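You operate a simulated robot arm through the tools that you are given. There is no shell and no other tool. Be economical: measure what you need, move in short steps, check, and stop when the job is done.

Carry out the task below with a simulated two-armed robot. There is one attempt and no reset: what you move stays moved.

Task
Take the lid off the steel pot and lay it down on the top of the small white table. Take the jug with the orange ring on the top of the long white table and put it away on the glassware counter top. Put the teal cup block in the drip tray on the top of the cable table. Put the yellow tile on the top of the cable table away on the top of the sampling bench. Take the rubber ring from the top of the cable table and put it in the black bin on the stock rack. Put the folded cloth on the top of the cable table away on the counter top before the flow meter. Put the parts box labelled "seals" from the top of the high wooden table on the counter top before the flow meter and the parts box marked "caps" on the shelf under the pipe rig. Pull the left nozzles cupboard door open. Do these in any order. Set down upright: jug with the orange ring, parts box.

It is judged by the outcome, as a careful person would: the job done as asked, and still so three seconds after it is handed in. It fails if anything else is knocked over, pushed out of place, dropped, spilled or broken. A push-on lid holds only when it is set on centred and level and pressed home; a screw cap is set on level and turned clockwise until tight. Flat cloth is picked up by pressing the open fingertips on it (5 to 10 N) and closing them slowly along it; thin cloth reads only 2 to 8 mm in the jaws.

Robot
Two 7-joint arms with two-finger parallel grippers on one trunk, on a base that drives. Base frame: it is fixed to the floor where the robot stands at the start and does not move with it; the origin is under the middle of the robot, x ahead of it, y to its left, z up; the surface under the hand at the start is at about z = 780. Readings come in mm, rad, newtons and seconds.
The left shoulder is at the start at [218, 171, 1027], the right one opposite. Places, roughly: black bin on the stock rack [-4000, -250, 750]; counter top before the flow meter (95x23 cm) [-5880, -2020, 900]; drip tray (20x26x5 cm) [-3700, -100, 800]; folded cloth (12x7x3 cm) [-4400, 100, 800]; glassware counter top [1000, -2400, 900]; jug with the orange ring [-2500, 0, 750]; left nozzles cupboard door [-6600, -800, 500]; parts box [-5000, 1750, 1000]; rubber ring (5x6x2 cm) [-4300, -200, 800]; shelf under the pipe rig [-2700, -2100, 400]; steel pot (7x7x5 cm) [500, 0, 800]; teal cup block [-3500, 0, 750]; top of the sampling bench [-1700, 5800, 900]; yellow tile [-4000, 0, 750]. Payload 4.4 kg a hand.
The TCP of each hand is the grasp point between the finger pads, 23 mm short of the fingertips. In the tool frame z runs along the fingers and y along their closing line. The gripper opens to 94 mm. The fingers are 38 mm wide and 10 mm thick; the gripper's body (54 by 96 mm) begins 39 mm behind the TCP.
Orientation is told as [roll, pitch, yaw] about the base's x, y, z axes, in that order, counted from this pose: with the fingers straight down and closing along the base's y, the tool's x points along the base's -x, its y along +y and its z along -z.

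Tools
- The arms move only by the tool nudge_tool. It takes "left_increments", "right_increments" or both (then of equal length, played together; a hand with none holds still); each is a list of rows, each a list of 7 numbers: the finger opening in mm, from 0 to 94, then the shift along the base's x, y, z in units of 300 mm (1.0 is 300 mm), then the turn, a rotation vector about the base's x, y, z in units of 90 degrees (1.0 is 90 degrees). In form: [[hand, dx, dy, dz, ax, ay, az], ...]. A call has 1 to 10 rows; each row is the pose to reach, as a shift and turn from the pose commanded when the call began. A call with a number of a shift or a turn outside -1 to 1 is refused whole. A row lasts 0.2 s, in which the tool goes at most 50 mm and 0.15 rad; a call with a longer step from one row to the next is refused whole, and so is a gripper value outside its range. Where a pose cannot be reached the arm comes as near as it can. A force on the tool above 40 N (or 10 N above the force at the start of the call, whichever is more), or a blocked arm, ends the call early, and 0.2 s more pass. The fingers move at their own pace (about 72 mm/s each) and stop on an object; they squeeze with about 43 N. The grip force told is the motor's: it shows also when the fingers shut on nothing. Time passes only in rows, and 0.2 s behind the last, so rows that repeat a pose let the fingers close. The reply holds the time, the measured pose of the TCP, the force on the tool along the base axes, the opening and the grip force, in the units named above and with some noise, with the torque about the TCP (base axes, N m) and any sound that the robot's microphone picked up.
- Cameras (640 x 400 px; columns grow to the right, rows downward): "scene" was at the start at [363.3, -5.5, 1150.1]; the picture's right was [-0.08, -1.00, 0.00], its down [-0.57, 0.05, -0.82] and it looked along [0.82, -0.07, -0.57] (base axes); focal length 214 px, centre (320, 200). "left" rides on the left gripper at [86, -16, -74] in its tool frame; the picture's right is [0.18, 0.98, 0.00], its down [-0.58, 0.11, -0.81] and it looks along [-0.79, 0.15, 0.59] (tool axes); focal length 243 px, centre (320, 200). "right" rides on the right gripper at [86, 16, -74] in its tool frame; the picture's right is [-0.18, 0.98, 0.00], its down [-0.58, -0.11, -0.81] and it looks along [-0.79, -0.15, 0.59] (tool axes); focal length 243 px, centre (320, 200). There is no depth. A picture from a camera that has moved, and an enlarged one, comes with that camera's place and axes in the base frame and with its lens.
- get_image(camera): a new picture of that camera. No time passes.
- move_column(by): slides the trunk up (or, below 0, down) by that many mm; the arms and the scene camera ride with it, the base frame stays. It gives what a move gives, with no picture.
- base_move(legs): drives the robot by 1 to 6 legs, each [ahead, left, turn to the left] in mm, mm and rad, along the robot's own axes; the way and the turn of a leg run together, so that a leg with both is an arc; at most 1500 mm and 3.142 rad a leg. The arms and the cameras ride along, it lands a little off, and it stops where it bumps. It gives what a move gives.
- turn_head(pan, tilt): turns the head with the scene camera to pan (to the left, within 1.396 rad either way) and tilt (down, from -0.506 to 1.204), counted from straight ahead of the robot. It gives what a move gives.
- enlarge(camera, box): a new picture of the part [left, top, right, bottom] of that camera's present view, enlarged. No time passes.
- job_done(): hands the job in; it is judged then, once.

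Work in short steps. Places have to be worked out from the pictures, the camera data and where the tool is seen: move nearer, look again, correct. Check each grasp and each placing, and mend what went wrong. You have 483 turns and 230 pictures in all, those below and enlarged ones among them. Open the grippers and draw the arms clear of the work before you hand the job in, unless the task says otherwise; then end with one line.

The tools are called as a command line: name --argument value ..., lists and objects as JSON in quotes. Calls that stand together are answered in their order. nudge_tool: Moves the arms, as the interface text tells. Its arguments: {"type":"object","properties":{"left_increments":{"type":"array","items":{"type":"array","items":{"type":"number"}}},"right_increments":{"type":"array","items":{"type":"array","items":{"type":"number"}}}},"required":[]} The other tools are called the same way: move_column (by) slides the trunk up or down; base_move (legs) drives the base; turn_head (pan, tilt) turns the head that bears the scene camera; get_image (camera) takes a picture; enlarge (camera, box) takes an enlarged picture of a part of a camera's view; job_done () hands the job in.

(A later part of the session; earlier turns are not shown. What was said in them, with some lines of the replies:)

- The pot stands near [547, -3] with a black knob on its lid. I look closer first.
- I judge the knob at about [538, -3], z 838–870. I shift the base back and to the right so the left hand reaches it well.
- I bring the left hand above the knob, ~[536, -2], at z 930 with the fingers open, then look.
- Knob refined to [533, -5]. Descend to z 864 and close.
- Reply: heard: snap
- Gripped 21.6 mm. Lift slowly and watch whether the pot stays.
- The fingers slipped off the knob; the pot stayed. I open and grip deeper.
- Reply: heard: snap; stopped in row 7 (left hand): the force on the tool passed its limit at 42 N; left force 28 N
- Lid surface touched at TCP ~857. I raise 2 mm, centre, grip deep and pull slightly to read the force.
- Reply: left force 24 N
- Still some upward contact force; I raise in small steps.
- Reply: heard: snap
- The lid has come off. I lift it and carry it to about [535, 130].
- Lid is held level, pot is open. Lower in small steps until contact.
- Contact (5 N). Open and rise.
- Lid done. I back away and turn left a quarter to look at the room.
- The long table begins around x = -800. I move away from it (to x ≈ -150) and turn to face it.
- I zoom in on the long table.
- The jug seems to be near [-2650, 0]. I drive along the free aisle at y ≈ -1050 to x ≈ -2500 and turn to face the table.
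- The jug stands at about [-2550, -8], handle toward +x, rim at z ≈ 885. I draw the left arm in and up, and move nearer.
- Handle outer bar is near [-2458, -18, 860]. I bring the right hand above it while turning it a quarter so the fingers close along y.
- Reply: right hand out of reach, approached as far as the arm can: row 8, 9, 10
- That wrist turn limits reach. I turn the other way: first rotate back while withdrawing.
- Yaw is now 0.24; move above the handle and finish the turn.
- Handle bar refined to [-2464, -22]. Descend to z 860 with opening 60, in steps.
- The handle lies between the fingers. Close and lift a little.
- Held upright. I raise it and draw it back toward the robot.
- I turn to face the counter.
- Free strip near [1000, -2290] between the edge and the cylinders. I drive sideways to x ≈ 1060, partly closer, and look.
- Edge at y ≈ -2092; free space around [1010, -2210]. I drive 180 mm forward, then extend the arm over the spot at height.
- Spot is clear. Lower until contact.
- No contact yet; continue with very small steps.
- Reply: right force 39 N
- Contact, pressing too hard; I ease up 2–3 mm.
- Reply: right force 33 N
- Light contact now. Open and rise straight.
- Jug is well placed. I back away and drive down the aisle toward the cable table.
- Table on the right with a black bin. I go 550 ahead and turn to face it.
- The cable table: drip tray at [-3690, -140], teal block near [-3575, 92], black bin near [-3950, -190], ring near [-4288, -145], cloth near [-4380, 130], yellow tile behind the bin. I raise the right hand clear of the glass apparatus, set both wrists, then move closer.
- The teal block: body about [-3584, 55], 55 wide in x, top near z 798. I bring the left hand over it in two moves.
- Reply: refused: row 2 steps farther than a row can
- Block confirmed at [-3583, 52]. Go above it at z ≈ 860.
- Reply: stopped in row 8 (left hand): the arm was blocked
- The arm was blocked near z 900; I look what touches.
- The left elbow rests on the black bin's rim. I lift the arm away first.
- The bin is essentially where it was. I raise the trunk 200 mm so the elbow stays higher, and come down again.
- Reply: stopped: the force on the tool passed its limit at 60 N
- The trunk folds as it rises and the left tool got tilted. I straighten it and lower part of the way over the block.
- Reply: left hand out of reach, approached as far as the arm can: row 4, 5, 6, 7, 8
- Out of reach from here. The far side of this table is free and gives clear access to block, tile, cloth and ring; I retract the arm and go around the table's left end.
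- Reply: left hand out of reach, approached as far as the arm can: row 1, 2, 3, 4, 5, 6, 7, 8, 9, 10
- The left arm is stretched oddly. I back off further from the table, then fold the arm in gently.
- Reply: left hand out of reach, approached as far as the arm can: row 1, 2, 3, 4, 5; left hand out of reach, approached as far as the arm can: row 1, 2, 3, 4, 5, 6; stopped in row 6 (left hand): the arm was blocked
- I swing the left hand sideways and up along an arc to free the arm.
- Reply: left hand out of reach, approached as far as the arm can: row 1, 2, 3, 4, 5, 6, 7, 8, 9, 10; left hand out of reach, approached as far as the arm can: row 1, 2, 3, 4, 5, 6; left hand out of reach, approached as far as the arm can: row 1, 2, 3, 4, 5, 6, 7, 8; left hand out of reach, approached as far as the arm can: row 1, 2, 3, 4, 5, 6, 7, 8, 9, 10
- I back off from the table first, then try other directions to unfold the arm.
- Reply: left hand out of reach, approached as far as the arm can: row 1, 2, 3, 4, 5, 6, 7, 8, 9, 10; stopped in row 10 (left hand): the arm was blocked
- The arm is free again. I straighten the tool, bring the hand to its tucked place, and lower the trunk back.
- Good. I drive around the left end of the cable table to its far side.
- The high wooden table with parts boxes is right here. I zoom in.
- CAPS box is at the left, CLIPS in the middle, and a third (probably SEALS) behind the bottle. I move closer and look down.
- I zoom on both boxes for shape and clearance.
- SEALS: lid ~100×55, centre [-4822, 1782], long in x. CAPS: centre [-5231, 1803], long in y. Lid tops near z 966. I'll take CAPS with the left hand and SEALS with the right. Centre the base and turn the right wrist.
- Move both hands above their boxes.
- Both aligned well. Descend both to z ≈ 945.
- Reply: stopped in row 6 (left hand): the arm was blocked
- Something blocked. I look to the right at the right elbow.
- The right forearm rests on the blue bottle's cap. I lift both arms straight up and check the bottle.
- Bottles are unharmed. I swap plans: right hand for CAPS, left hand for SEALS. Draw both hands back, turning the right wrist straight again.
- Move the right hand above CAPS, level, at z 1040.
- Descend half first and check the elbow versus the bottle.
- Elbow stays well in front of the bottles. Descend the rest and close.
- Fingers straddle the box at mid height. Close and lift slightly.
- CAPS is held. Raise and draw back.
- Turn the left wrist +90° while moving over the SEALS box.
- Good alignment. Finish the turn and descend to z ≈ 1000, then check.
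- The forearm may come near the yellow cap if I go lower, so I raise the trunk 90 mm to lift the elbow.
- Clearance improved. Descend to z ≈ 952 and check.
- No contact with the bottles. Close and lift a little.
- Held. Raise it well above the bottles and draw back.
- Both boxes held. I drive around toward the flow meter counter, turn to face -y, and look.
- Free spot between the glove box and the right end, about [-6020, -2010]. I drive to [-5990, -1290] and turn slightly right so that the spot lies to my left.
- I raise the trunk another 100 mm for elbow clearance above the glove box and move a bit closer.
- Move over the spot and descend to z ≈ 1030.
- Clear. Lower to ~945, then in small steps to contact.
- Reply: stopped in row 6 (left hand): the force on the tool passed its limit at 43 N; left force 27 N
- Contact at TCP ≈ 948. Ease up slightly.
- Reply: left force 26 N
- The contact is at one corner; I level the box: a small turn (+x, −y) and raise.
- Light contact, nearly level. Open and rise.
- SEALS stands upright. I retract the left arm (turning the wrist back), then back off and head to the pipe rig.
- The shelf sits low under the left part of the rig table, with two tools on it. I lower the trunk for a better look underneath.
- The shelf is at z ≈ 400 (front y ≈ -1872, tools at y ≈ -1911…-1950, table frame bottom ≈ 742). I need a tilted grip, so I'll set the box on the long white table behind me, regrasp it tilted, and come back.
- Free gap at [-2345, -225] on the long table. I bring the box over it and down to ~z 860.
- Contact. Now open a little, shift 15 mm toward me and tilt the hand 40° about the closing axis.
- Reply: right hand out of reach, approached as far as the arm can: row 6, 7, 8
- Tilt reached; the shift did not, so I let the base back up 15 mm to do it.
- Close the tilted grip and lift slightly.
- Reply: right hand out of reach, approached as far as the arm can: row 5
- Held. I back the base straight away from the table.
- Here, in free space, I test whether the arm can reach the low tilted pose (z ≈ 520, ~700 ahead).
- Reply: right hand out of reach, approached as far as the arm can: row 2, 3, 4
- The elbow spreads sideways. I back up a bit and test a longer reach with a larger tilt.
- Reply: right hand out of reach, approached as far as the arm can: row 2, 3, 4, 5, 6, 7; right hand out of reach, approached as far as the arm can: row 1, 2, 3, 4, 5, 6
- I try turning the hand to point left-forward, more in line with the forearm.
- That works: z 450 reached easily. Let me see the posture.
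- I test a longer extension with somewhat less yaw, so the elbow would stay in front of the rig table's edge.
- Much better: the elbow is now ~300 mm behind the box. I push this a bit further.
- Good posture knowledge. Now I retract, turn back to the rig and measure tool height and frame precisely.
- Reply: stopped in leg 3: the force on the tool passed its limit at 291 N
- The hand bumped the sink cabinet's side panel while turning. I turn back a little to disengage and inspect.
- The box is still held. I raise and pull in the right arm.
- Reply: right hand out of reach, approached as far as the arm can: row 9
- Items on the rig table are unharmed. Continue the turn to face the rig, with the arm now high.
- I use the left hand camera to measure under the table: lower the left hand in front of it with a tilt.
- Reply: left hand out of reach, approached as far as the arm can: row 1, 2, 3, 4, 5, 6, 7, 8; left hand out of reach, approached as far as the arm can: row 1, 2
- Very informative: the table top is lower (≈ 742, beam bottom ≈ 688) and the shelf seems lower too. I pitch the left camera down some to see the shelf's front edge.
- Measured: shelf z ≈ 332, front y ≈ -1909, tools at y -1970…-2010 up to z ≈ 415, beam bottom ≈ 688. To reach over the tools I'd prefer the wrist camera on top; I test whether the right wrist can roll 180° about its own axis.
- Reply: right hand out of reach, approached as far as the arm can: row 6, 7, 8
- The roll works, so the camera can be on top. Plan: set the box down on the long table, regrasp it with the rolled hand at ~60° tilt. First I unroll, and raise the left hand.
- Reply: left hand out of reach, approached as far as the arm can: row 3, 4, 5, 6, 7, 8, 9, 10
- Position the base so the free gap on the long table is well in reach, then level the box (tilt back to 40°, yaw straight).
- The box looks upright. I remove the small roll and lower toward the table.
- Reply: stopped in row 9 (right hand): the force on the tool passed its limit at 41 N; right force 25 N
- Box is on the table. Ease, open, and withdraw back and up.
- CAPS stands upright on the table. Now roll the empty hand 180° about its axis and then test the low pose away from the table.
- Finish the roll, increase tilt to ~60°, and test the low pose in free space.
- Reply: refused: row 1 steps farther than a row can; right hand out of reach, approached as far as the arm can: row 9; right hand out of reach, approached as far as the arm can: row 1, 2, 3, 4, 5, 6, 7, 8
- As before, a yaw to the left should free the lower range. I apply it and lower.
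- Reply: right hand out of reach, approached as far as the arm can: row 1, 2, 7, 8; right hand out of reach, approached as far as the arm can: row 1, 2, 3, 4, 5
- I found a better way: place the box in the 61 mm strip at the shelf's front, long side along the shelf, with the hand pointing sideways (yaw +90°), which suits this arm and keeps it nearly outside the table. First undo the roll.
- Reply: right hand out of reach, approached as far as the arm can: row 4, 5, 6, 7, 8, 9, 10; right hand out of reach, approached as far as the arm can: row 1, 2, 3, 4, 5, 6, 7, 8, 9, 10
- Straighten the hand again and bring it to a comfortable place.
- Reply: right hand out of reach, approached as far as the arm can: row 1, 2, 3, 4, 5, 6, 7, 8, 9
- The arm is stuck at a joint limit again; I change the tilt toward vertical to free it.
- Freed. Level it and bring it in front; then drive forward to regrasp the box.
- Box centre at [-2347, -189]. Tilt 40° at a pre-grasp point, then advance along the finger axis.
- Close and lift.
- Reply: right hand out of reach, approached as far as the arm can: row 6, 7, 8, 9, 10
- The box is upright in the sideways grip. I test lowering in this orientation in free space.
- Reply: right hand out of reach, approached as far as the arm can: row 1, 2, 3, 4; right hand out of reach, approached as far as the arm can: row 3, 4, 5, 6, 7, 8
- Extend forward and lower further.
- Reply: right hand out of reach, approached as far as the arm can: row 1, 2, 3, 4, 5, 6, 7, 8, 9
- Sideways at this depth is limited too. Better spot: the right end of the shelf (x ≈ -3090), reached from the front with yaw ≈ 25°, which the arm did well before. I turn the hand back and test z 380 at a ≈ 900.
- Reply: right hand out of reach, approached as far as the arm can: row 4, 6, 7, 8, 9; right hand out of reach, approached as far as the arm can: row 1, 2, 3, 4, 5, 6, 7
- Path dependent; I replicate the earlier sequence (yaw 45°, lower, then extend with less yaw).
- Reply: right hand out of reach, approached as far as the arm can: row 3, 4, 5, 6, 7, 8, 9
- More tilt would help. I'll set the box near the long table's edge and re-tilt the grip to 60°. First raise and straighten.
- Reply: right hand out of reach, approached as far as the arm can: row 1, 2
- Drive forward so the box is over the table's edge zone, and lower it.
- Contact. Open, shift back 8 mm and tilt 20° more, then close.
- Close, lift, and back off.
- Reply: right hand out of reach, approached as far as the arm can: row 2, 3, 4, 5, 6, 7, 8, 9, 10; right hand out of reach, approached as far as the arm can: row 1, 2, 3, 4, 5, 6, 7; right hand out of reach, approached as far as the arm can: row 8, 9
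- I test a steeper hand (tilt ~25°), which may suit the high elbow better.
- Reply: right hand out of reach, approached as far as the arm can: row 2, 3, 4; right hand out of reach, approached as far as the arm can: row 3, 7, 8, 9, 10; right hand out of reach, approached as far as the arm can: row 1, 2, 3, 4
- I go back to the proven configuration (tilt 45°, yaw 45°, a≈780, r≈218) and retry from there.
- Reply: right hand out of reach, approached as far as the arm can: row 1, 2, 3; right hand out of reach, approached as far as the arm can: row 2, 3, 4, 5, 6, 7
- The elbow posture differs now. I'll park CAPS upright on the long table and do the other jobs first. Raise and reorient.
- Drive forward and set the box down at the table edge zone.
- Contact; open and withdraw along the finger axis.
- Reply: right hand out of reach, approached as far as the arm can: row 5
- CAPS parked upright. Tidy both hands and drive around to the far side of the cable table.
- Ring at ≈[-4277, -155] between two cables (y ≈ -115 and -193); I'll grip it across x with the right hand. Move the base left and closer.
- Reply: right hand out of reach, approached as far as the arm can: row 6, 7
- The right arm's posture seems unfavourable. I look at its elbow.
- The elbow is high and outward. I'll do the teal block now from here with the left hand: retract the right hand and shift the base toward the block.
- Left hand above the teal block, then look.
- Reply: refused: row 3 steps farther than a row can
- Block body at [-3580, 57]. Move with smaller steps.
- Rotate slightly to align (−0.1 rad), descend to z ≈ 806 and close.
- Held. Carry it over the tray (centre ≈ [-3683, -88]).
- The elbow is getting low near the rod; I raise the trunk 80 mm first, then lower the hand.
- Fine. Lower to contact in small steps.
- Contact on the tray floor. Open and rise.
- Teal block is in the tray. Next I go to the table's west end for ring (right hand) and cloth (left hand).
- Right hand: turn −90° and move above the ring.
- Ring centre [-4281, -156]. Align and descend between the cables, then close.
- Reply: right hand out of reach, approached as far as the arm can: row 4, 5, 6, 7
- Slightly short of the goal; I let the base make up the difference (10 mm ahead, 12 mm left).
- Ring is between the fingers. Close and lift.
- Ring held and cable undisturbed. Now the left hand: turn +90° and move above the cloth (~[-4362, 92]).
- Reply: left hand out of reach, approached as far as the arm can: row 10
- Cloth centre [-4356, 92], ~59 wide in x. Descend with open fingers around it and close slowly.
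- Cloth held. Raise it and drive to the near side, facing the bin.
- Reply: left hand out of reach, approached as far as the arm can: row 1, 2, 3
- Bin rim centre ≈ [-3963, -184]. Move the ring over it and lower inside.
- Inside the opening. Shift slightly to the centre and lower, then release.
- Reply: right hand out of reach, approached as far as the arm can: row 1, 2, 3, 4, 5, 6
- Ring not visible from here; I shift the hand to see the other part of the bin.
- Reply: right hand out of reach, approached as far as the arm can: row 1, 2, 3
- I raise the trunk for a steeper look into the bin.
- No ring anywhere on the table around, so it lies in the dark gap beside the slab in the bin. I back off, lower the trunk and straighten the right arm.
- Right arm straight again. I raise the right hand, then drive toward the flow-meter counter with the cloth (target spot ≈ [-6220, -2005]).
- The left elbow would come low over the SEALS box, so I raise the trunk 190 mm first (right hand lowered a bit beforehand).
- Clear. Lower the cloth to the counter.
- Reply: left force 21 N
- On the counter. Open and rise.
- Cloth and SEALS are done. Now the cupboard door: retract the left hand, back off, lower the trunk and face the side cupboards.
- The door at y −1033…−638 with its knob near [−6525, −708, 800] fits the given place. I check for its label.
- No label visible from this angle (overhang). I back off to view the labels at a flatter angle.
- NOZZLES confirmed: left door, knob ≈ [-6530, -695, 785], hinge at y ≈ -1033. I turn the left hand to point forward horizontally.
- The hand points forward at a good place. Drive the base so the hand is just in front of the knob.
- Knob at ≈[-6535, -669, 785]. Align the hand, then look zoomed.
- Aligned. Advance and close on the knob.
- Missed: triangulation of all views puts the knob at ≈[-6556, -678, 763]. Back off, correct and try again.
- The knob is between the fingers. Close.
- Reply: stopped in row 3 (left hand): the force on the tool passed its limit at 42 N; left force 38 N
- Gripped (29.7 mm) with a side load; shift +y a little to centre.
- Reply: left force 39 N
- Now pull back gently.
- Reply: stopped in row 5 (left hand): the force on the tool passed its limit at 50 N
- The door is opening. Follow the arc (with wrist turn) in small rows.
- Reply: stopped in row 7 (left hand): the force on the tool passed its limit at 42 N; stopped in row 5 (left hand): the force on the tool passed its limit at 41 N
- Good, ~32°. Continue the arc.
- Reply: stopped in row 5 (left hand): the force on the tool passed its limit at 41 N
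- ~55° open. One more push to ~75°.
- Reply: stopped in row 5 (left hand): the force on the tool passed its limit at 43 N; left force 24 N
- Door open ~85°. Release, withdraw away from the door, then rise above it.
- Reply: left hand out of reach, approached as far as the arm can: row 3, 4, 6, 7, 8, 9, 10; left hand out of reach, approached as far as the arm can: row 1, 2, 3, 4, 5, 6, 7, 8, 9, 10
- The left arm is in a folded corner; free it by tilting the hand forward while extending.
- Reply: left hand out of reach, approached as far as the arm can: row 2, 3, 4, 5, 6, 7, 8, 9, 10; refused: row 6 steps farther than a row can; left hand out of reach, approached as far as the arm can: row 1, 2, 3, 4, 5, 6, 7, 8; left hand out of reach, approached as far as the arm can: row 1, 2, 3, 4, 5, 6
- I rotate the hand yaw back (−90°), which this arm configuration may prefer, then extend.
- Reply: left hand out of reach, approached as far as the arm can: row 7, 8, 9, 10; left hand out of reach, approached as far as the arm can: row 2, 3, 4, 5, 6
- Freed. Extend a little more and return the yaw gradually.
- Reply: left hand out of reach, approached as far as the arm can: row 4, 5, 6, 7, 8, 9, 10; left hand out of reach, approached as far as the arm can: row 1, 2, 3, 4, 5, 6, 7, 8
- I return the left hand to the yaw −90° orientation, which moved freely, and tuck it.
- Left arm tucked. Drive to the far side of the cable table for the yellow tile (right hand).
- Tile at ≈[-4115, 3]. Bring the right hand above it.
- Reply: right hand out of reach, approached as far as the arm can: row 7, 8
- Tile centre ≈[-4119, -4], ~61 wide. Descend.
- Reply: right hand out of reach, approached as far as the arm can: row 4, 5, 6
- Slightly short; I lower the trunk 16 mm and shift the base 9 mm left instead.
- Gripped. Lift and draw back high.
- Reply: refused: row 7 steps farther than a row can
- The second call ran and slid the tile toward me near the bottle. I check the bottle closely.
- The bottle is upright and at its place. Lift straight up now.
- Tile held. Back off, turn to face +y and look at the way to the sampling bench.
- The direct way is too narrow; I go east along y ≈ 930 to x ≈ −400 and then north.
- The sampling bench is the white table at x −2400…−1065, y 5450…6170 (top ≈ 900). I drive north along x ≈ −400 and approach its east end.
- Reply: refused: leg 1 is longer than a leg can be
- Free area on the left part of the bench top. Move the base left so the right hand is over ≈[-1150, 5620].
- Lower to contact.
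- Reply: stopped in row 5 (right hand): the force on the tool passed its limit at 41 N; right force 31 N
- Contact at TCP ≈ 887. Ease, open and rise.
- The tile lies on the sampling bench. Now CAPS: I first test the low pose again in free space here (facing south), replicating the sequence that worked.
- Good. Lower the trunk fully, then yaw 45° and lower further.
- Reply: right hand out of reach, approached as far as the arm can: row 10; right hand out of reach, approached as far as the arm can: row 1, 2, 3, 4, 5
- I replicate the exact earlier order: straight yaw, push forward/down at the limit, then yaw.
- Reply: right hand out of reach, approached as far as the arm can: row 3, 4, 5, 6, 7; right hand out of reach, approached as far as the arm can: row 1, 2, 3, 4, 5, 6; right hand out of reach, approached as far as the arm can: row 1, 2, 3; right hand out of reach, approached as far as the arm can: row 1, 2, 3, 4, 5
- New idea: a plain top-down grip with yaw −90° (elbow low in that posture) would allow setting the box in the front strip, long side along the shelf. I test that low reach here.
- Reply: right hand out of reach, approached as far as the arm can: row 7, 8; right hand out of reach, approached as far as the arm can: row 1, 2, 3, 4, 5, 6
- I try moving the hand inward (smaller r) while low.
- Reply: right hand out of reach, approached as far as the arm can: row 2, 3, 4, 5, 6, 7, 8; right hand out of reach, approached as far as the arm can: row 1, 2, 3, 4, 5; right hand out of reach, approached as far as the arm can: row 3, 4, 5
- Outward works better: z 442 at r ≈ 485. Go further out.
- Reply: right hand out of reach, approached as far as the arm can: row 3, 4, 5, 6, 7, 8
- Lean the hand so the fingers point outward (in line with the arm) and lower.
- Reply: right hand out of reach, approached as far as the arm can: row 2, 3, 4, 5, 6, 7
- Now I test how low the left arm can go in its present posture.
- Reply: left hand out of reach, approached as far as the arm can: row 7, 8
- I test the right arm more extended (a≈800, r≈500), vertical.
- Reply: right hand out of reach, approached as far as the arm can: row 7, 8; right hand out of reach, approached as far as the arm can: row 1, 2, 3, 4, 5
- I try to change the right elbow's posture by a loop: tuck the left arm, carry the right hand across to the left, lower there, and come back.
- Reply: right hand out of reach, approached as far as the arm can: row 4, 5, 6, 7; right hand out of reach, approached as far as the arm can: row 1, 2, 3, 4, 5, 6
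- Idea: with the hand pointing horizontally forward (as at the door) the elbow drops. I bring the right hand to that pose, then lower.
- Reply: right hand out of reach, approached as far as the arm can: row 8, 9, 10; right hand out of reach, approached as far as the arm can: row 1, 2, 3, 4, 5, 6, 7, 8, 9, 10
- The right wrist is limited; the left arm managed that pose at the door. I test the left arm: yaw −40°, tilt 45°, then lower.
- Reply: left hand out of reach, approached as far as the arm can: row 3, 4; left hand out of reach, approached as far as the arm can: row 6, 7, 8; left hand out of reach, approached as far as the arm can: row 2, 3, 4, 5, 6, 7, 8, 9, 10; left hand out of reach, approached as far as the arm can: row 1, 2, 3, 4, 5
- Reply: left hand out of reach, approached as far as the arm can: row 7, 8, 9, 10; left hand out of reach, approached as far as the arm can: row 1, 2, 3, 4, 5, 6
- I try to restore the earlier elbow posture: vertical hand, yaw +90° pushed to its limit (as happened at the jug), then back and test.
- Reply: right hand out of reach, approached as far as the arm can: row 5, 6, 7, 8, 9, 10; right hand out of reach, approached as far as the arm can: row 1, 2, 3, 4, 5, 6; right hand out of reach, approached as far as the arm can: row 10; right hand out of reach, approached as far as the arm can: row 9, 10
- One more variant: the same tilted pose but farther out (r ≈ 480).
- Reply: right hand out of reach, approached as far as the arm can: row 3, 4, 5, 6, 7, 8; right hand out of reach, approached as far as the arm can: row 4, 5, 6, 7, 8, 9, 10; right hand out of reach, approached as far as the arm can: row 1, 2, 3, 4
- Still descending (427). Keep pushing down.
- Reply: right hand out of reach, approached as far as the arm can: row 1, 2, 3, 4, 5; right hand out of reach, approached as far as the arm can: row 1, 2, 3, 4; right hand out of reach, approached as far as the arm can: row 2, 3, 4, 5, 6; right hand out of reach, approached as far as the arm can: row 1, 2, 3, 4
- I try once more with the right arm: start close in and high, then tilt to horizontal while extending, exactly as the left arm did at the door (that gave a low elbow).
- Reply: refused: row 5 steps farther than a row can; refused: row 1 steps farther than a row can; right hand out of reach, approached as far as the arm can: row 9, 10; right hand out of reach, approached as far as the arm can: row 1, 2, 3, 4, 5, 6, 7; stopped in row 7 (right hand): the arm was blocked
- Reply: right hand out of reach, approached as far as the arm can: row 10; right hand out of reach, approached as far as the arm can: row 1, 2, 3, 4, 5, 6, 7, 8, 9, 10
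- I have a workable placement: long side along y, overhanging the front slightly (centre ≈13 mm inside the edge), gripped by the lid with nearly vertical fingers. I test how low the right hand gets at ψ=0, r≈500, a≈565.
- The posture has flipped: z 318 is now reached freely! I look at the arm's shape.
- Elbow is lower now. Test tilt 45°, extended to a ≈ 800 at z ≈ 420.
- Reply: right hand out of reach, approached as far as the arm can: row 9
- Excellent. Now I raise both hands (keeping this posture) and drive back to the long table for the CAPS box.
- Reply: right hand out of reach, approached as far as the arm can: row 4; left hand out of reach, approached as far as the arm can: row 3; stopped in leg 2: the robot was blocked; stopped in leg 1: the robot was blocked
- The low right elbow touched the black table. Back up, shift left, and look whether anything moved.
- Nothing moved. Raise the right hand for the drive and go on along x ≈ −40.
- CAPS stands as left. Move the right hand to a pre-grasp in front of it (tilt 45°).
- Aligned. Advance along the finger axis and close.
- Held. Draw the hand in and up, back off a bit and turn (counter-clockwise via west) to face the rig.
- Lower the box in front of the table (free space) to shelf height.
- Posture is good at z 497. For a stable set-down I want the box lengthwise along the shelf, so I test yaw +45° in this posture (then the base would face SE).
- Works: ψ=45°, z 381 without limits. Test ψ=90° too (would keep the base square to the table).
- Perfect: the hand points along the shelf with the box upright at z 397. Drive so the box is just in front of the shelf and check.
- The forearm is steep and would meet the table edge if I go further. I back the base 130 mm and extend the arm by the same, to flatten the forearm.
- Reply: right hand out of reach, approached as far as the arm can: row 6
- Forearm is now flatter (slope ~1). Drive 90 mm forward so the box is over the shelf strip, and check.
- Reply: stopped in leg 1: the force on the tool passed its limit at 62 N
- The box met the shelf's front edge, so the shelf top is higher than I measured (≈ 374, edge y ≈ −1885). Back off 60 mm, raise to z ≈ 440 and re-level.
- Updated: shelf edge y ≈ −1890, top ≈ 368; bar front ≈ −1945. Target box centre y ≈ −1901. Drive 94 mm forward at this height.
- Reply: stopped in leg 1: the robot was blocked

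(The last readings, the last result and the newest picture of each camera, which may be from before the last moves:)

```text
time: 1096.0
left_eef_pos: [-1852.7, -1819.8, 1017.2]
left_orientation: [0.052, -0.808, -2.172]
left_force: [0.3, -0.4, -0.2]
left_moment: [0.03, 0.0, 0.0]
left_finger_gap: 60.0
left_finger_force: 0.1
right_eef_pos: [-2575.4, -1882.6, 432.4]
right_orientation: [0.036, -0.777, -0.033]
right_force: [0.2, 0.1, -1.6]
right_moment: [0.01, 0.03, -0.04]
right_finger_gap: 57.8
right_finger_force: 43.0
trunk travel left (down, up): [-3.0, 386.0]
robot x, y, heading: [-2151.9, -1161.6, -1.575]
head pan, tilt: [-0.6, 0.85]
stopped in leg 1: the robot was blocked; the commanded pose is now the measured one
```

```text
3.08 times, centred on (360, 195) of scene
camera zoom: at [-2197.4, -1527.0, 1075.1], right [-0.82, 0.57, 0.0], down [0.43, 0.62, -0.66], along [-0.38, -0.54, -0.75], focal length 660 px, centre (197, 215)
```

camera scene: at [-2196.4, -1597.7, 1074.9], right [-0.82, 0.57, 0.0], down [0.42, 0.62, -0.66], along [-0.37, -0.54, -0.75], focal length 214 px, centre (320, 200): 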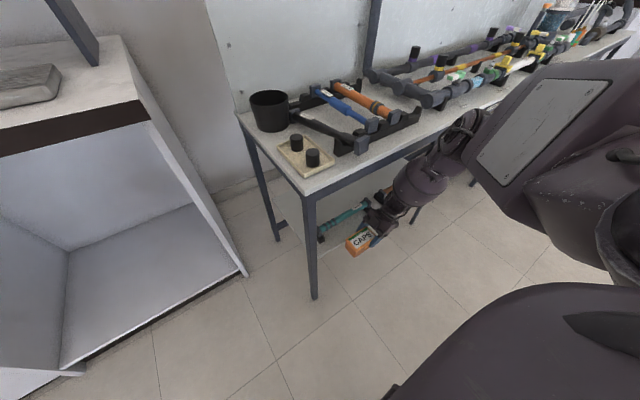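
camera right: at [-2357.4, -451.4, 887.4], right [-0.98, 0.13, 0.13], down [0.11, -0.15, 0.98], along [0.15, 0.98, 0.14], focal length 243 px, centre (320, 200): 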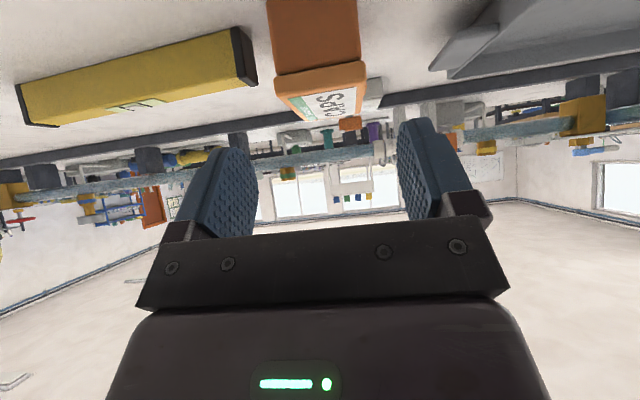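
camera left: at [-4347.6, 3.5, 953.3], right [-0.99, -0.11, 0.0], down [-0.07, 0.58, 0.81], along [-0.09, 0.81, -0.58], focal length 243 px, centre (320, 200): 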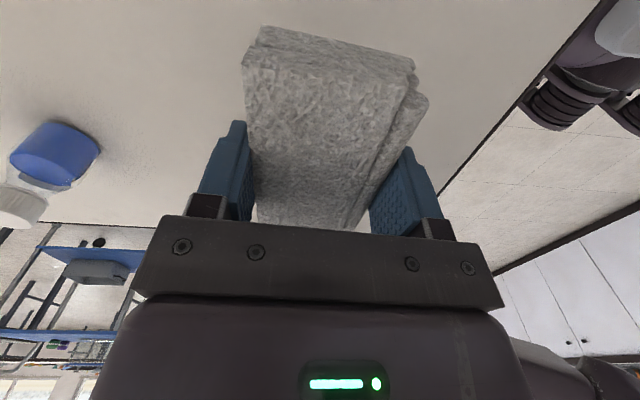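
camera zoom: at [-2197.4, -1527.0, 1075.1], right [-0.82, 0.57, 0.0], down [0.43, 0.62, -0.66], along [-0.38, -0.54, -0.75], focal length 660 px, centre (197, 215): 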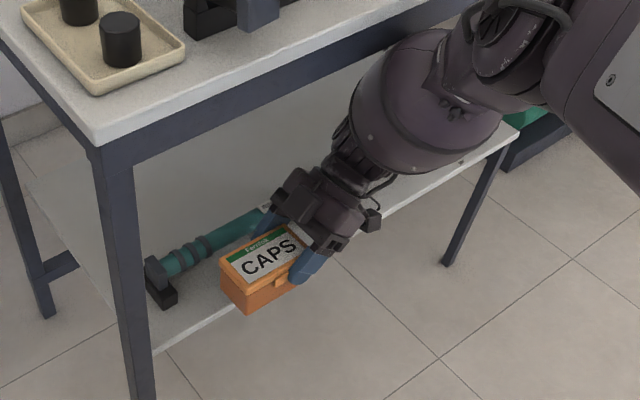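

The forearm touched the table's edge. I back off, turn the base ~35° left and keep the hand along the shelf (ψ smaller), so the forearm comes in more squarely.

base_move --legs '[[-260, 0, 0], [0, 0, 0.61]]'

nudge_tool --right_increments '[[0, 0, 0, 0, 0, 0, -0.08], [0, 0, 0, 0, 0, 0, -0.16], [0, 0, 0, 0, 0, 0, -0.24], [0, 0, 0, 0, 0, 0, -0.32], [0, 0, 0, 0, 0, 0, -0.37]]'

```text
time: 1099.5
left_eef_pos: [-1526.2, -1268.0, 1017.0]
left_orientation: [0.052, -0.806, -1.562]
left_force: [0.3, 0.2, 0.2]
left_moment: [0.0, 0.01, -0.03]
left_finger_gap: 60.2
left_finger_force: 0.1
right_eef_pos: [-2083.2, -1734.8, 433.0]
right_orientation: [0.038, -0.778, 0.577]
right_force: [-0.4, 0.2, -0.8]
right_moment: [-0.01, 0.04, -0.02]
right_finger_gap: 57.7
right_finger_force: 42.5
trunk travel left (down, up): [-3.0, 386.0]
robot x, y, heading: [-2152.0, -900.2, -0.965]
head pan, tilt: [-0.6, 0.85]
```

```text
time: 1100.7
left_eef_pos: [-1527.0, -1267.8, 1018.0]
left_orientation: [0.052, -0.807, -1.56]
left_force: [0.7, 0.6, 0.5]
left_moment: [0.01, 0.0, 0.03]
left_finger_gap: 60.2
left_finger_force: 0.1
right_eef_pos: [-2084.0, -1735.4, 433.4]
right_orientation: [0.036, -0.779, -0.006]
right_force: [-0.6, -0.2, -1.1]
right_moment: [0.0, 0.03, 0.01]
right_finger_gap: 57.7
right_finger_force: 43.5
trunk travel left (down, up): [-3.0, 386.0]
robot x, y, heading: [-2152.7, -899.1, -0.965]
head pan, tilt: [-0.6, 0.85]
```

Fix the small roll, set z ≈ 425, and drive the base to bring the box in front of the shelf strip.

nudge_tool --right_increments '[[0, 0, 0, -0.01, -0.008, 0, -0.008], [0, 0, 0, -0.025, -0.0163, 0, -0.016]]'

base_move --legs '[[-225, -438, 0]]'

turn_head --pan -0.8 --tilt 0.85

get_image --camera "scene"

```text
time: 1101.3
left_eef_pos: [-1526.1, -1267.9, 1017.0]
left_orientation: [0.05, -0.806, -1.561]
left_force: [0.3, -0.4, -0.3]
left_moment: [0.02, -0.02, 0.01]
left_finger_gap: 60.1
left_finger_force: 0.1
right_eef_pos: [-2083.5, -1735.2, 424.4]
right_orientation: [0.001, -0.779, -0.006]
right_force: [-0.2, -0.1, -1.9]
right_moment: [-0.02, 0.06, -0.04]
right_finger_gap: 57.6
right_finger_force: 43.4
trunk travel left (down, up): [-3.0, 386.0]
robot x, y, heading: [-2151.0, -902.3, -0.972]
head pan, tilt: [-0.6, 0.85]
```

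```text
time: 1105.7
left_eef_pos: [-2020.8, -1336.2, 1016.6]
left_orientation: [0.051, -0.806, -1.567]
left_force: [-0.4, -0.1, 0.8]
left_moment: [0.03, -0.03, -0.02]
left_finger_gap: 60.1
left_finger_force: 0.2
right_eef_pos: [-2578.9, -1800.8, 425.5]
right_orientation: [0.0, -0.779, -0.009]
right_force: [-0.2, 0.0, -2.0]
right_moment: [0.0, 0.03, 0.01]
right_finger_gap: 57.6
right_finger_force: 43.2
trunk travel left (down, up): [-3.0, 386.0]
robot x, y, heading: [-2642.8, -964.5, -0.977]
head pan, tilt: [-0.6, 0.85]
```

```text
time: 1106.5
left_eef_pos: [-2020.1, -1335.5, 1017.4]
left_orientation: [0.05, -0.806, -1.565]
left_force: [-0.3, -0.1, 1.1]
left_moment: [0.0, -0.03, 0.03]
left_finger_gap: 60.0
left_finger_force: 0.1
right_eef_pos: [-2579.8, -1800.5, 424.4]
right_orientation: [0.001, -0.779, -0.008]
right_force: [0.1, -0.5, -1.6]
right_moment: [0.0, 0.05, 0.02]
right_finger_gap: 57.6
right_finger_force: 43.3
trunk travel left (down, up): [-3.0, 386.0]
robot x, y, heading: [-2639.3, -965.3, -0.971]
head pan, tilt: [-0.799, 0.85]
```

```text
15 pictures are left
camera scene: at [-2484.5, -1291.3, 1074.9], right [-0.98, 0.2, 0.0], down [0.15, 0.74, -0.66], along [-0.13, -0.65, -0.75], focal length 214 px, centre (320, 200)
```

scene: 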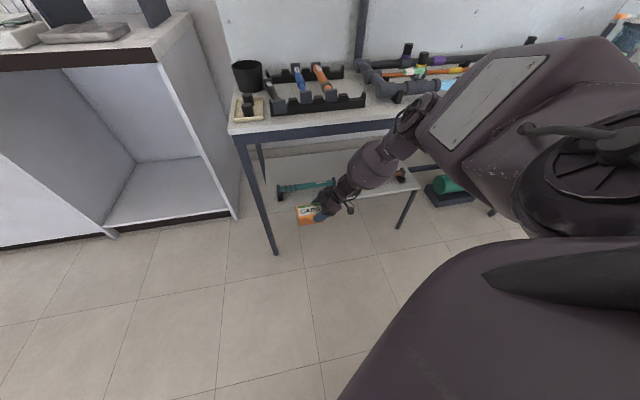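

This orientation makes the elbow higher; the square one (ψ=90°) was better. I go back to it, and will approach lower (z ≈ 420), which gives the forearm the needed clearance.

base_move --legs '[[-60, 100, 0], [0, 0, -0.605]]'

nudge_tool --right_increments '[[0, 0, 0, 0, 0, 0, 0.08], [0, 0, 0, 0, 0, 0, 0.16], [0, 0, 0, 0, 0, 0, 0.24], [0, 0, 0, 0, 0, 0, 0.32], [0, 0, 0, 0, 0, 0, 0.385]]'

```text
time: 1109.6
left_eef_pos: [-2292.2, -1518.4, 1017.9]
left_orientation: [0.051, -0.808, -2.166]
left_force: [-0.6, 0.6, 0.8]
left_moment: [0.0, 0.0, 0.02]
left_finger_gap: 60.2
left_finger_force: 0.1
right_eef_pos: [-3016.3, -1583.4, 425.4]
right_orientation: [0.0, -0.777, -0.614]
right_force: [0.2, -0.6, -0.6]
right_moment: [0.0, 0.02, 0.01]
right_finger_gap: 57.9
right_finger_force: 43.0
trunk travel left (down, up): [-3.0, 386.0]
robot x, y, heading: [-2595.3, -859.6, -1.572]
head pan, tilt: [-0.799, 0.85]
```

```text
time: 1110.8
left_eef_pos: [-2294.0, -1517.9, 1017.4]
left_orientation: [0.051, -0.806, -2.168]
left_force: [0.5, -0.2, 0.5]
left_moment: [0.04, 0.0, -0.01]
left_finger_gap: 60.3
left_finger_force: 0.1
right_eef_pos: [-3017.6, -1584.6, 425.7]
right_orientation: [0.0, -0.777, -0.003]
right_force: [0.2, -1.0, -1.5]
right_moment: [0.02, 0.06, -0.01]
right_finger_gap: 57.7
right_finger_force: 43.1
trunk travel left (down, up): [-3.0, 386.0]
robot x, y, heading: [-2593.7, -856.0, -1.573]
head pan, tilt: [-0.799, 0.85]
```

base_move --legs '[[0, 442, 0], [235, 0, 0]]'

nudge_tool --right_increments '[[0, 0, 0, -0.01, 0, 0, 0], [0, 0, 0, -0.018, 0, 0, 0]]'

base_move --legs '[[50, 0, 0]]'

```text
time: 1116.6
left_eef_pos: [-1854.7, -1750.0, 1016.4]
left_orientation: [0.051, -0.807, -2.17]
left_force: [-0.6, -0.7, -0.4]
left_moment: [0.0, -0.02, -0.01]
left_finger_gap: 60.3
left_finger_force: 0.0
right_eef_pos: [-2580.9, -1816.2, 424.0]
right_orientation: [0.002, -0.778, -0.007]
right_force: [0.4, 0.4, -2.1]
right_moment: [-0.01, 0.04, -0.07]
right_finger_gap: 57.7
right_finger_force: 42.5
trunk travel left (down, up): [-3.0, 386.0]
robot x, y, heading: [-2158.8, -1090.5, -1.576]
head pan, tilt: [-0.799, 0.85]
```

```text
time: 1117.2
left_eef_pos: [-1856.0, -1750.9, 1017.1]
left_orientation: [0.051, -0.808, -2.169]
left_force: [0.6, -0.5, 0.1]
left_moment: [0.02, 0.01, 0.0]
left_finger_gap: 59.7
left_finger_force: 0.1
right_eef_pos: [-2579.5, -1814.9, 418.8]
right_orientation: [0.001, -0.777, -0.007]
right_force: [-0.1, -0.3, -1.0]
right_moment: [0.01, 0.04, -0.02]
right_finger_gap: 57.8
right_finger_force: 43.5
trunk travel left (down, up): [-3.0, 386.0]
robot x, y, heading: [-2156.8, -1092.9, -1.573]
head pan, tilt: [-0.799, 0.85]
```

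```text
time: 1118.1
left_eef_pos: [-1854.8, -1801.0, 1016.6]
left_orientation: [0.05, -0.805, -2.17]
left_force: [0.5, 0.6, -0.8]
left_moment: [0.02, -0.03, 0.0]
left_finger_gap: 59.9
left_finger_force: 0.0
right_eef_pos: [-2580.7, -1865.5, 418.5]
right_orientation: [0.001, -0.78, -0.009]
right_force: [-1.3, 0.3, -1.4]
right_moment: [0.02, 0.08, -0.01]
right_finger_gap: 57.6
right_finger_force: 42.6
trunk travel left (down, up): [-3.0, 386.0]
robot x, y, heading: [-2158.5, -1140.7, -1.57]
head pan, tilt: [-0.799, 0.85]
```

No contact at z 418.5. Continue in small base steps.

base_move --legs '[[16, 0, 0]]'

base_move --legs '[[12, 0, 0]]'

base_move --legs '[[10, 0, 0]]'

get_image --camera "scene"

```text
time: 1118.9
left_eef_pos: [-1854.4, -1816.6, 1016.3]
left_orientation: [0.052, -0.807, -2.168]
left_force: [0.2, -0.6, 0.8]
left_moment: [0.04, 0.0, -0.03]
left_finger_gap: 59.9
left_finger_force: 0.1
right_eef_pos: [-2579.8, -1880.1, 418.6]
right_orientation: [0.002, -0.779, -0.01]
right_force: [0.9, -0.6, -2.7]
right_moment: [0.0, 0.06, 0.0]
right_finger_gap: 57.6
right_finger_force: 43.0
trunk travel left (down, up): [-3.0, 386.0]
robot x, y, heading: [-2154.2, -1151.7, -1.571]
head pan, tilt: [-0.799, 0.85]
```

```text
time: 1119.6
left_eef_pos: [-1855.8, -1827.5, 1017.0]
left_orientation: [0.051, -0.805, -2.169]
left_force: [-0.2, -0.6, -0.4]
left_moment: [0.02, -0.01, -0.02]
left_finger_gap: 59.9
left_finger_force: 0.0
right_eef_pos: [-2579.6, -1893.6, 418.5]
right_orientation: [0.001, -0.779, -0.009]
right_force: [-0.2, -0.1, -1.3]
right_moment: [0.03, 0.01, -0.01]
right_finger_gap: 57.7
right_finger_force: 42.7
trunk travel left (down, up): [-3.0, 386.0]
robot x, y, heading: [-2156.9, -1167.4, -1.574]
head pan, tilt: [-0.799, 0.85]
```

```text
time: 1120.3
left_eef_pos: [-1857.0, -1837.0, 1016.3]
left_orientation: [0.052, -0.805, -2.172]
left_force: [0.6, 0.2, 0.2]
left_moment: [0.02, 0.0, 0.02]
left_finger_gap: 60.1
left_finger_force: 0.0
right_eef_pos: [-2580.4, -1896.3, 414.7]
right_orientation: [0.012, -0.779, -0.016]
right_force: [0.0, -0.5, -2.3]
right_moment: [0.02, 0.04, 0.01]
right_finger_gap: 57.7
right_finger_force: 43.1
trunk travel left (down, up): [-3.0, 386.0]
robot x, y, heading: [-2157.7, -1178.2, -1.58]
head pan, tilt: [-0.799, 0.85]
```

```text
14 pictures are left
camera scene: at [-2215.1, -1535.2, 1074.3], right [-0.69, 0.72, 0.0], down [0.54, 0.52, -0.66], along [-0.47, -0.46, -0.75], focal length 214 px, centre (320, 200)
```

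scene: 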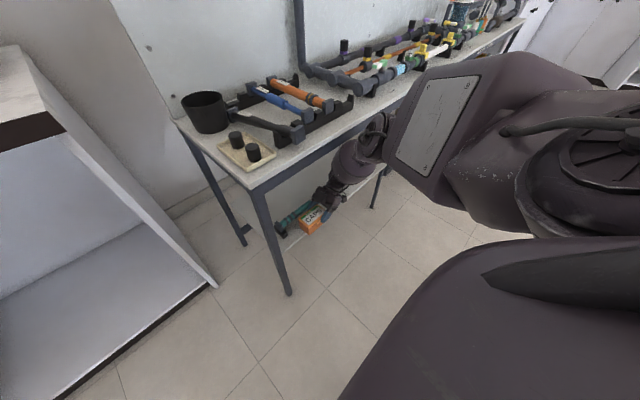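

The forearm just touches the table edge at TCP y ≈ −1896. Zoom to see the box relative to the shelf edge.

enlarge --camera "scene" --box '[260, 130, 400, 250]'

```text
3.33 times, centred on (330, 190) of scene
camera zoom: at [-2215.1, -1535.2, 1074.3], right [-0.69, 0.72, 0.0], down [0.54, 0.52, -0.66], along [-0.47, -0.46, -0.75], focal length 715 px, centre (287, 233)
```

zoom: 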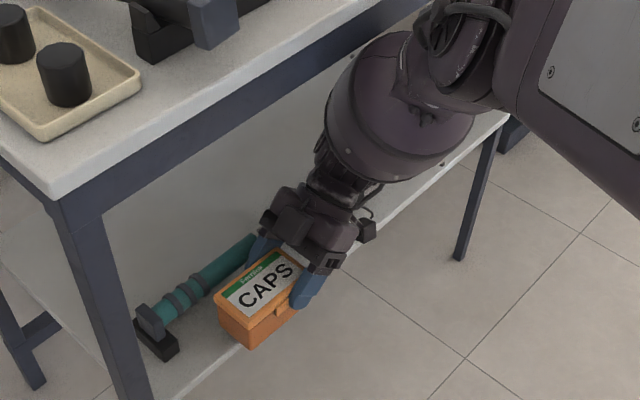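

The box bottom overhangs the front edge by only ~10 mm, so its centre is ~15 mm inside. Lower gently to contact.

nudge_tool --right_increments '[[0, 0, 0, -0.008, 0, 0, 0], [0, 0, 0, -0.016, 0, 0, 0]]'

nudge_tool --right_increments '[[0, 0, 0, -0.008, 0, 0, 0], [0, 0, 0, -0.016, 0, 0, 0]]'

```text
time: 1121.0
left_eef_pos: [-1855.5, -1836.7, 1018.2]
left_orientation: [0.053, -0.808, -2.172]
left_force: [-0.1, 0.2, 0.2]
left_moment: [-0.01, 0.01, -0.04]
left_finger_gap: 59.8
left_finger_force: 0.1
right_eef_pos: [-2580.9, -1897.7, 412.8]
right_orientation: [0.009, -0.778, -0.014]
right_force: [-0.2, 0.0, -1.7]
right_moment: [-0.01, 0.04, 0.0]
right_finger_gap: 57.7
right_finger_force: 43.2
trunk travel left (down, up): [-3.0, 386.0]
robot x, y, heading: [-2156.9, -1175.4, -1.574]
head pan, tilt: [-0.799, 0.85]
```

```text
time: 1121.5
left_eef_pos: [-1856.5, -1836.9, 1016.6]
left_orientation: [0.051, -0.808, -2.171]
left_force: [-0.3, 0.3, -0.1]
left_moment: [0.0, 0.02, 0.01]
left_finger_gap: 59.9
left_finger_force: 0.0
right_eef_pos: [-2580.0, -1898.6, 405.7]
right_orientation: [0.011, -0.779, -0.014]
right_force: [-0.1, 0.9, -1.8]
right_moment: [0.02, 0.0, 0.02]
right_finger_gap: 57.7
right_finger_force: 43.1
trunk travel left (down, up): [-3.0, 386.0]
robot x, y, heading: [-2157.7, -1178.3, -1.579]
head pan, tilt: [-0.799, 0.85]
```

nudge_tool --right_increments '[[0, 0, 0, -0.006, 0, 0, 0], [0, 0, 0, -0.01, 0, 0, 0]]'

nudge_tool --right_increments '[[0, 0, 0, -0.005, 0, 0, 0], [0, 0, 0, -0.01, 0, 0, 0]]'

```text
time: 1122.2
left_eef_pos: [-1855.1, -1836.7, 1018.4]
left_orientation: [0.053, -0.807, -2.174]
left_force: [-0.1, 1.1, 0.7]
left_moment: [-0.01, 0.02, 0.01]
left_finger_gap: 59.9
left_finger_force: 0.1
right_eef_pos: [-2581.3, -1899.0, 407.7]
right_orientation: [0.006, -0.778, -0.013]
right_force: [-0.6, 5.0, 15.5]
right_moment: [-0.21, -0.22, 0.14]
right_finger_gap: 57.6
right_finger_force: 43.1
trunk travel left (down, up): [-3.0, 386.0]
robot x, y, heading: [-2153.7, -1178.5, -1.575]
head pan, tilt: [-0.799, 0.85]
```

```text
time: 1122.9
left_eef_pos: [-1856.4, -1835.2, 1018.5]
left_orientation: [0.052, -0.811, -2.173]
left_force: [0.3, 0.1, 0.5]
left_moment: [-0.01, -0.01, 0.0]
left_finger_gap: 60.2
left_finger_force: 0.0
right_eef_pos: [-2581.9, -1898.9, 406.9]
right_orientation: [0.0, -0.78, -0.011]
right_force: [2.4, 5.3, 28.2]
right_moment: [0.05, 0.56, -0.04]
right_finger_gap: 57.6
right_finger_force: 43.0
trunk travel left (down, up): [-3.0, 386.0]
robot x, y, heading: [-2151.2, -1176.7, -1.581]
head pan, tilt: [-0.799, 0.85]
stopped in row 2 (right hand): the force on the tool passed its limit at 41 N (the readings are from after the stop); the commanded pose is now the measured one
```

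Contact. Ease slightly, open a little (tight behind), and withdraw straight back along the shelf (−x).

nudge_tool --right_increments '[[0, 0, 0, 0.006, 0, 0, 0], [0, 0, 0, 0.008, 0, 0, 0]]'

nudge_tool --right_increments '[[61, 0, 0, 0, 0, 0, 0], [64, 0, 0, 0, 0, 0, 0], [66, 0, 0, 0, 0, 0, 0], [66, 0, 0, 0, 0, 0, 0]]'

enlarge --camera "scene" --box '[260, 130, 400, 250]'

```text
time: 1123.5
left_eef_pos: [-1856.6, -1836.8, 1018.1]
left_orientation: [0.052, -0.808, -2.171]
left_force: [0.3, -0.5, -0.4]
left_moment: [-0.02, 0.0, -0.01]
left_finger_gap: 59.9
left_finger_force: 0.0
right_eef_pos: [-2581.1, -1898.9, 407.3]
right_orientation: [0.002, -0.78, -0.013]
right_force: [-3.6, -6.2, 16.6]
right_moment: [-0.49, 0.17, -0.05]
right_finger_gap: 57.5
right_finger_force: 42.7
trunk travel left (down, up): [-3.0, 386.0]
robot x, y, heading: [-2159.0, -1178.1, -1.577]
head pan, tilt: [-0.799, 0.85]
```

```text
time: 1124.5
left_eef_pos: [-1857.1, -1836.6, 1016.1]
left_orientation: [0.053, -0.807, -2.171]
left_force: [0.3, 0.1, 0.1]
left_moment: [-0.02, 0.03, 0.0]
left_finger_gap: 60.2
left_finger_force: 0.2
right_eef_pos: [-2580.6, -1897.9, 405.1]
right_orientation: [0.009, -0.78, -0.015]
right_force: [0.1, 0.7, 0.2]
right_moment: [-0.01, 0.01, -0.01]
right_finger_gap: 66.0
right_finger_force: 0.1
trunk travel left (down, up): [-3.0, 386.0]
robot x, y, heading: [-2157.9, -1176.0, -1.573]
head pan, tilt: [-0.799, 0.85]
```

```text
3.33 times, centred on (330, 190) of scene
camera zoom: at [-2213.9, -1535.2, 1074.9], right [-0.69, 0.72, 0.0], down [0.54, 0.52, -0.66], along [-0.48, -0.46, -0.75], focal length 715 px, centre (287, 233)
```

zoom: 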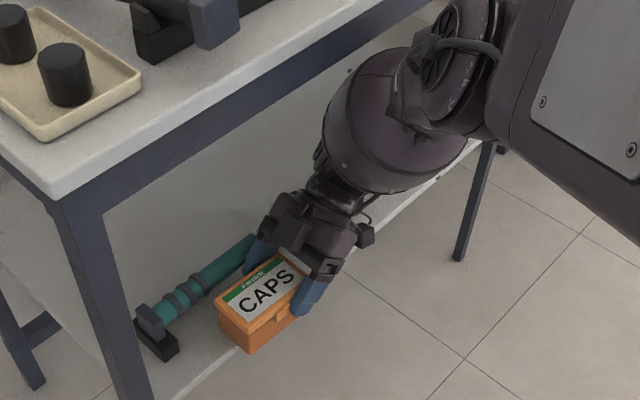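

The box stands on the shelf. Withdraw along −x.

nudge_tool --right_increments '[[66, -0.03, 0, 0, 0, 0, 0], [66, -0.08, 0, 0.005, 0, 0, 0], [66, -0.15, 0, 0.005, 0, 0, 0], [66, -0.23, 0, 0.005, 0, 0, 0], [66, -0.32, 0, 0.005, 0, 0, 0]]'

enlarge --camera "scene" --box '[260, 130, 400, 250]'

```text
time: 1125.7
left_eef_pos: [-1857.6, -1837.2, 1016.7]
left_orientation: [0.052, -0.806, -2.173]
left_force: [-0.1, -0.1, 0.3]
left_moment: [-0.01, -0.02, 0.02]
left_finger_gap: 59.9
left_finger_force: 0.1
right_eef_pos: [-2649.9, -1884.7, 419.7]
right_orientation: [0.007, -0.781, -0.014]
right_force: [-1.2, -0.5, 0.1]
right_moment: [-0.04, -0.02, 0.02]
right_finger_gap: 65.9
right_finger_force: 0.0
right hand out of reach, approached as far as the arm can: row 3, 4, 5
trunk travel left (down, up): [-3.0, 386.0]
robot x, y, heading: [-2154.6, -1176.2, -1.577]
head pan, tilt: [-0.799, 0.85]
```

```text
3.33 times, centred on (330, 190) of scene
camera zoom: at [-2213.7, -1535.3, 1074.9], right [-0.69, 0.72, 0.0], down [0.54, 0.52, -0.66], along [-0.48, -0.46, -0.75], focal length 715 px, centre (287, 233)
```

zoom: 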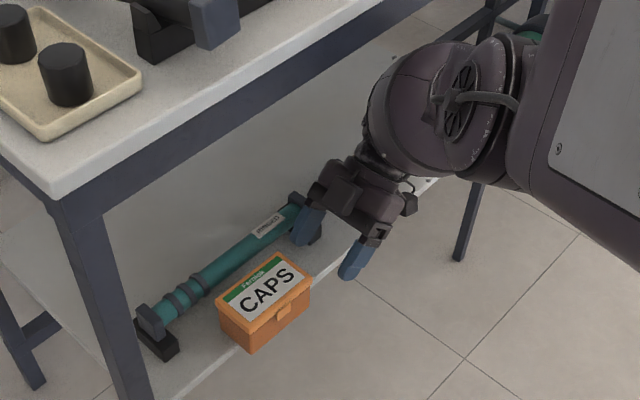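

CAPS stands upright on the shelf, hand clear. Back the base away.

base_move --legs '[[-300, 0, 0]]'

enlarge --camera "scene" --box '[220, 90, 440, 250]'

```text
time: 1127.7
left_eef_pos: [-1854.0, -1538.6, 1018.7]
left_orientation: [0.053, -0.806, -2.172]
left_force: [0.0, -0.1, 0.8]
left_moment: [0.01, 0.0, 0.01]
left_finger_gap: 59.8
left_finger_force: 0.1
right_eef_pos: [-2648.1, -1586.0, 420.1]
right_orientation: [0.007, -0.782, -0.016]
right_force: [-0.7, 0.2, 0.1]
right_moment: [0.02, 0.01, -0.04]
right_finger_gap: 66.4
right_finger_force: 0.0
trunk travel left (down, up): [-3.0, 386.0]
robot x, y, heading: [-2157.0, -877.5, -1.578]
head pan, tilt: [-0.799, 0.85]
```

```text
2.50 times, centred on (330, 170) of scene
camera zoom: at [-2212.5, -1235.5, 1075.1], right [-0.69, 0.72, 0.0], down [0.54, 0.52, -0.66], along [-0.48, -0.46, -0.75], focal length 536 px, centre (295, 275)
```

zoom: 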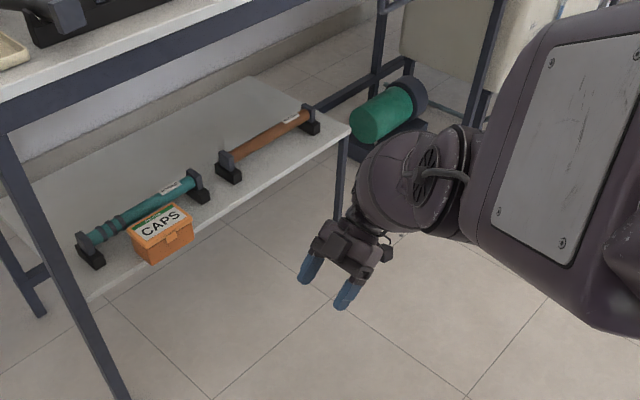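

CAPS is on the shelf. I want to verify the ring in the bin: raise the right hand, drive back to the bin and look from above.

nudge_tool --right_increments '[[66, 0, 0.02, 0.14, 0, 0, 0], [66, 0, 0.04, 0.28, 0, 0, 0], [66, 0.02, 0.06, 0.42, 0, 0, -0.05], [66, 0.04, 0.08, 0.56, 0, 0, -0.1], [66, 0.06, 0.1, 0.7, 0, 0, -0.15], [66, 0.08, 0.12, 0.84, 0, 0, -0.2], [66, 0.1, 0.14, 0.98, 0, 0, -0.25]]'

nudge_tool --right_increments '[[66, 0.03, 0.04, 0.12, 0, 0, -0.08], [66, 0.06, 0.08, 0.24, 0, 0, -0.16], [66, 0.1, 0.12, 0.36, 0, 0, -0.24], [66, 0.14, 0.16, 0.48, 0, 0, -0.32], [66, 0.18, 0.2, 0.6, 0, 0, -0.4], [66, 0.22, 0.24, 0.72, 0, 0, -0.48], [66, 0.26, 0.28, 0.84, 0, 0, -0.56], [66, 0.3, 0.32, 0.96, 0, 0, -0.64], [66, 0.34, 0.36, 1.0, 0, 0, -0.72]]'

```text
time: 1129.3
left_eef_pos: [-1855.4, -1537.5, 1017.4]
left_orientation: [0.051, -0.807, -2.172]
left_force: [0.2, 0.6, -0.6]
left_moment: [0.0, 0.04, -0.02]
left_finger_gap: 59.9
left_finger_force: 0.1
right_eef_pos: [-2612.8, -1577.1, 632.2]
right_orientation: [0.003, -0.789, -0.409]
right_force: [0.8, -0.8, 1.3]
right_moment: [0.0, -0.01, 0.01]
right_finger_gap: 66.0
right_finger_force: 0.1
right hand out of reach, approached as far as the arm can: row 5, 6, 7
trunk travel left (down, up): [-3.0, 386.0]
robot x, y, heading: [-2152.9, -877.3, -1.577]
head pan, tilt: [-0.799, 0.85]
```

```text
time: 1131.3
left_eef_pos: [-1855.7, -1539.6, 1014.9]
left_orientation: [0.05, -0.806, -2.17]
left_force: [0.3, -0.6, 0.2]
left_moment: [0.02, -0.04, -0.01]
left_finger_gap: 60.0
left_finger_force: 0.0
right_eef_pos: [-2521.3, -1500.2, 861.5]
right_orientation: [-0.019, -0.751, -1.427]
right_force: [0.0, -0.4, -0.7]
right_moment: [0.0, 0.0, 0.0]
right_finger_gap: 65.8
right_finger_force: 0.0
right hand out of reach, approached as far as the arm can: row 1, 2, 3, 8, 9
trunk travel left (down, up): [-3.0, 386.0]
robot x, y, heading: [-2153.6, -877.8, -1.572]
head pan, tilt: [-0.799, 0.85]
```

move_column --by 230

base_move --legs '[[-60, 0, 0], [0, 0, -1.57], [0, 0, -1.57], [-280, 0, 0]]'

base_move --legs '[[0, 1250, 0], [0, 620, 0]]'

```text
time: 1133.7
left_eef_pos: [-1855.7, -1539.3, 1246.0]
left_orientation: [0.049, -0.804, -2.173]
left_force: [-0.7, 0.1, -0.6]
left_moment: [-0.03, -0.03, 0.0]
left_finger_gap: 60.3
left_finger_force: 0.1
right_eef_pos: [-2520.7, -1496.8, 1091.8]
right_orientation: [-0.016, -0.75, -1.431]
right_force: [0.3, 0.6, 0.0]
right_moment: [-0.02, -0.04, -0.03]
right_finger_gap: 66.0
right_finger_force: 0.0
trunk travel left (down, up): [-233.0, 156.0]
robot x, y, heading: [-2156.4, -879.1, -1.579]
head pan, tilt: [-0.799, 0.85]
```

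```text
time: 1143.9
left_eef_pos: [-2459.1, -440.5, 1247.0]
left_orientation: [0.052, -0.806, 0.978]
left_force: [0.4, -0.2, -0.3]
left_moment: [-0.01, -0.01, -0.03]
left_finger_gap: 60.1
left_finger_force: 0.1
right_eef_pos: [-1793.6, -476.6, 1093.1]
right_orientation: [-0.017, -0.753, 1.721]
right_force: [-0.2, 0.3, -0.7]
right_moment: [-0.04, -0.01, -0.02]
right_finger_gap: 65.9
right_finger_force: 0.0
trunk travel left (down, up): [-233.0, 156.0]
robot x, y, heading: [-2151.7, -1095.8, 1.57]
head pan, tilt: [-0.799, 0.85]
```

```text
time: 1160.5
left_eef_pos: [-4319.3, -428.4, 1247.5]
left_orientation: [0.049, -0.805, 0.971]
left_force: [-0.4, -1.1, 0.1]
left_moment: [0.0, -0.01, 0.02]
left_finger_gap: 59.9
left_finger_force: 0.0
right_eef_pos: [-3654.3, -466.4, 1093.2]
right_orientation: [-0.017, -0.752, 1.714]
right_force: [0.6, -0.4, -0.7]
right_moment: [-0.01, -0.02, 0.03]
right_finger_gap: 66.0
right_finger_force: 0.0
trunk travel left (down, up): [-233.0, 156.0]
robot x, y, heading: [-4018.5, -1086.6, 1.567]
head pan, tilt: [-0.799, 0.85]
```

All tasks are placed; no ring lies on the table or mat, so it is inside the bin. Grippers are open and the arms are clear of everything, so I hand in.

nudge_tool --left_increments '[[94, 0, 0, 0, 0, 0, 0], [94, 0, 0, 0, 0, 0, 0]]' --right_increments '[[94, 0, 0, 0, 0, 0, 0], [94, 0, 0, 0, 0, 0, 0]]'

job_done

```text
time: 1161.2
left_eef_pos: [-4319.1, -428.1, 1246.6]
left_orientation: [0.051, -0.806, 0.971]
left_force: [-0.1, -0.7, 0.5]
left_moment: [0.02, 0.0, -0.01]
left_finger_gap: 94.1
left_finger_force: 0.0
right_eef_pos: [-3654.5, -467.6, 1093.5]
right_orientation: [-0.018, -0.753, 1.714]
right_force: [0.1, 1.0, -0.4]
right_moment: [0.02, 0.0, -0.02]
right_finger_gap: 93.8
right_finger_force: 0.0
trunk travel left (down, up): [-233.0, 156.0]
robot x, y, heading: [-4017.3, -1088.8, 1.567]
head pan, tilt: [-0.799, 0.85]
```

```text
The job is handed in.
```

I handed the job in with every item placed and the left nozzles door open about 85°. Two points I could not confirm: I never saw the ring after releasing it inside the bin, and that bin is labelled "CAPS" and stands on the cable table, though it was the only black bin at the place you gave.
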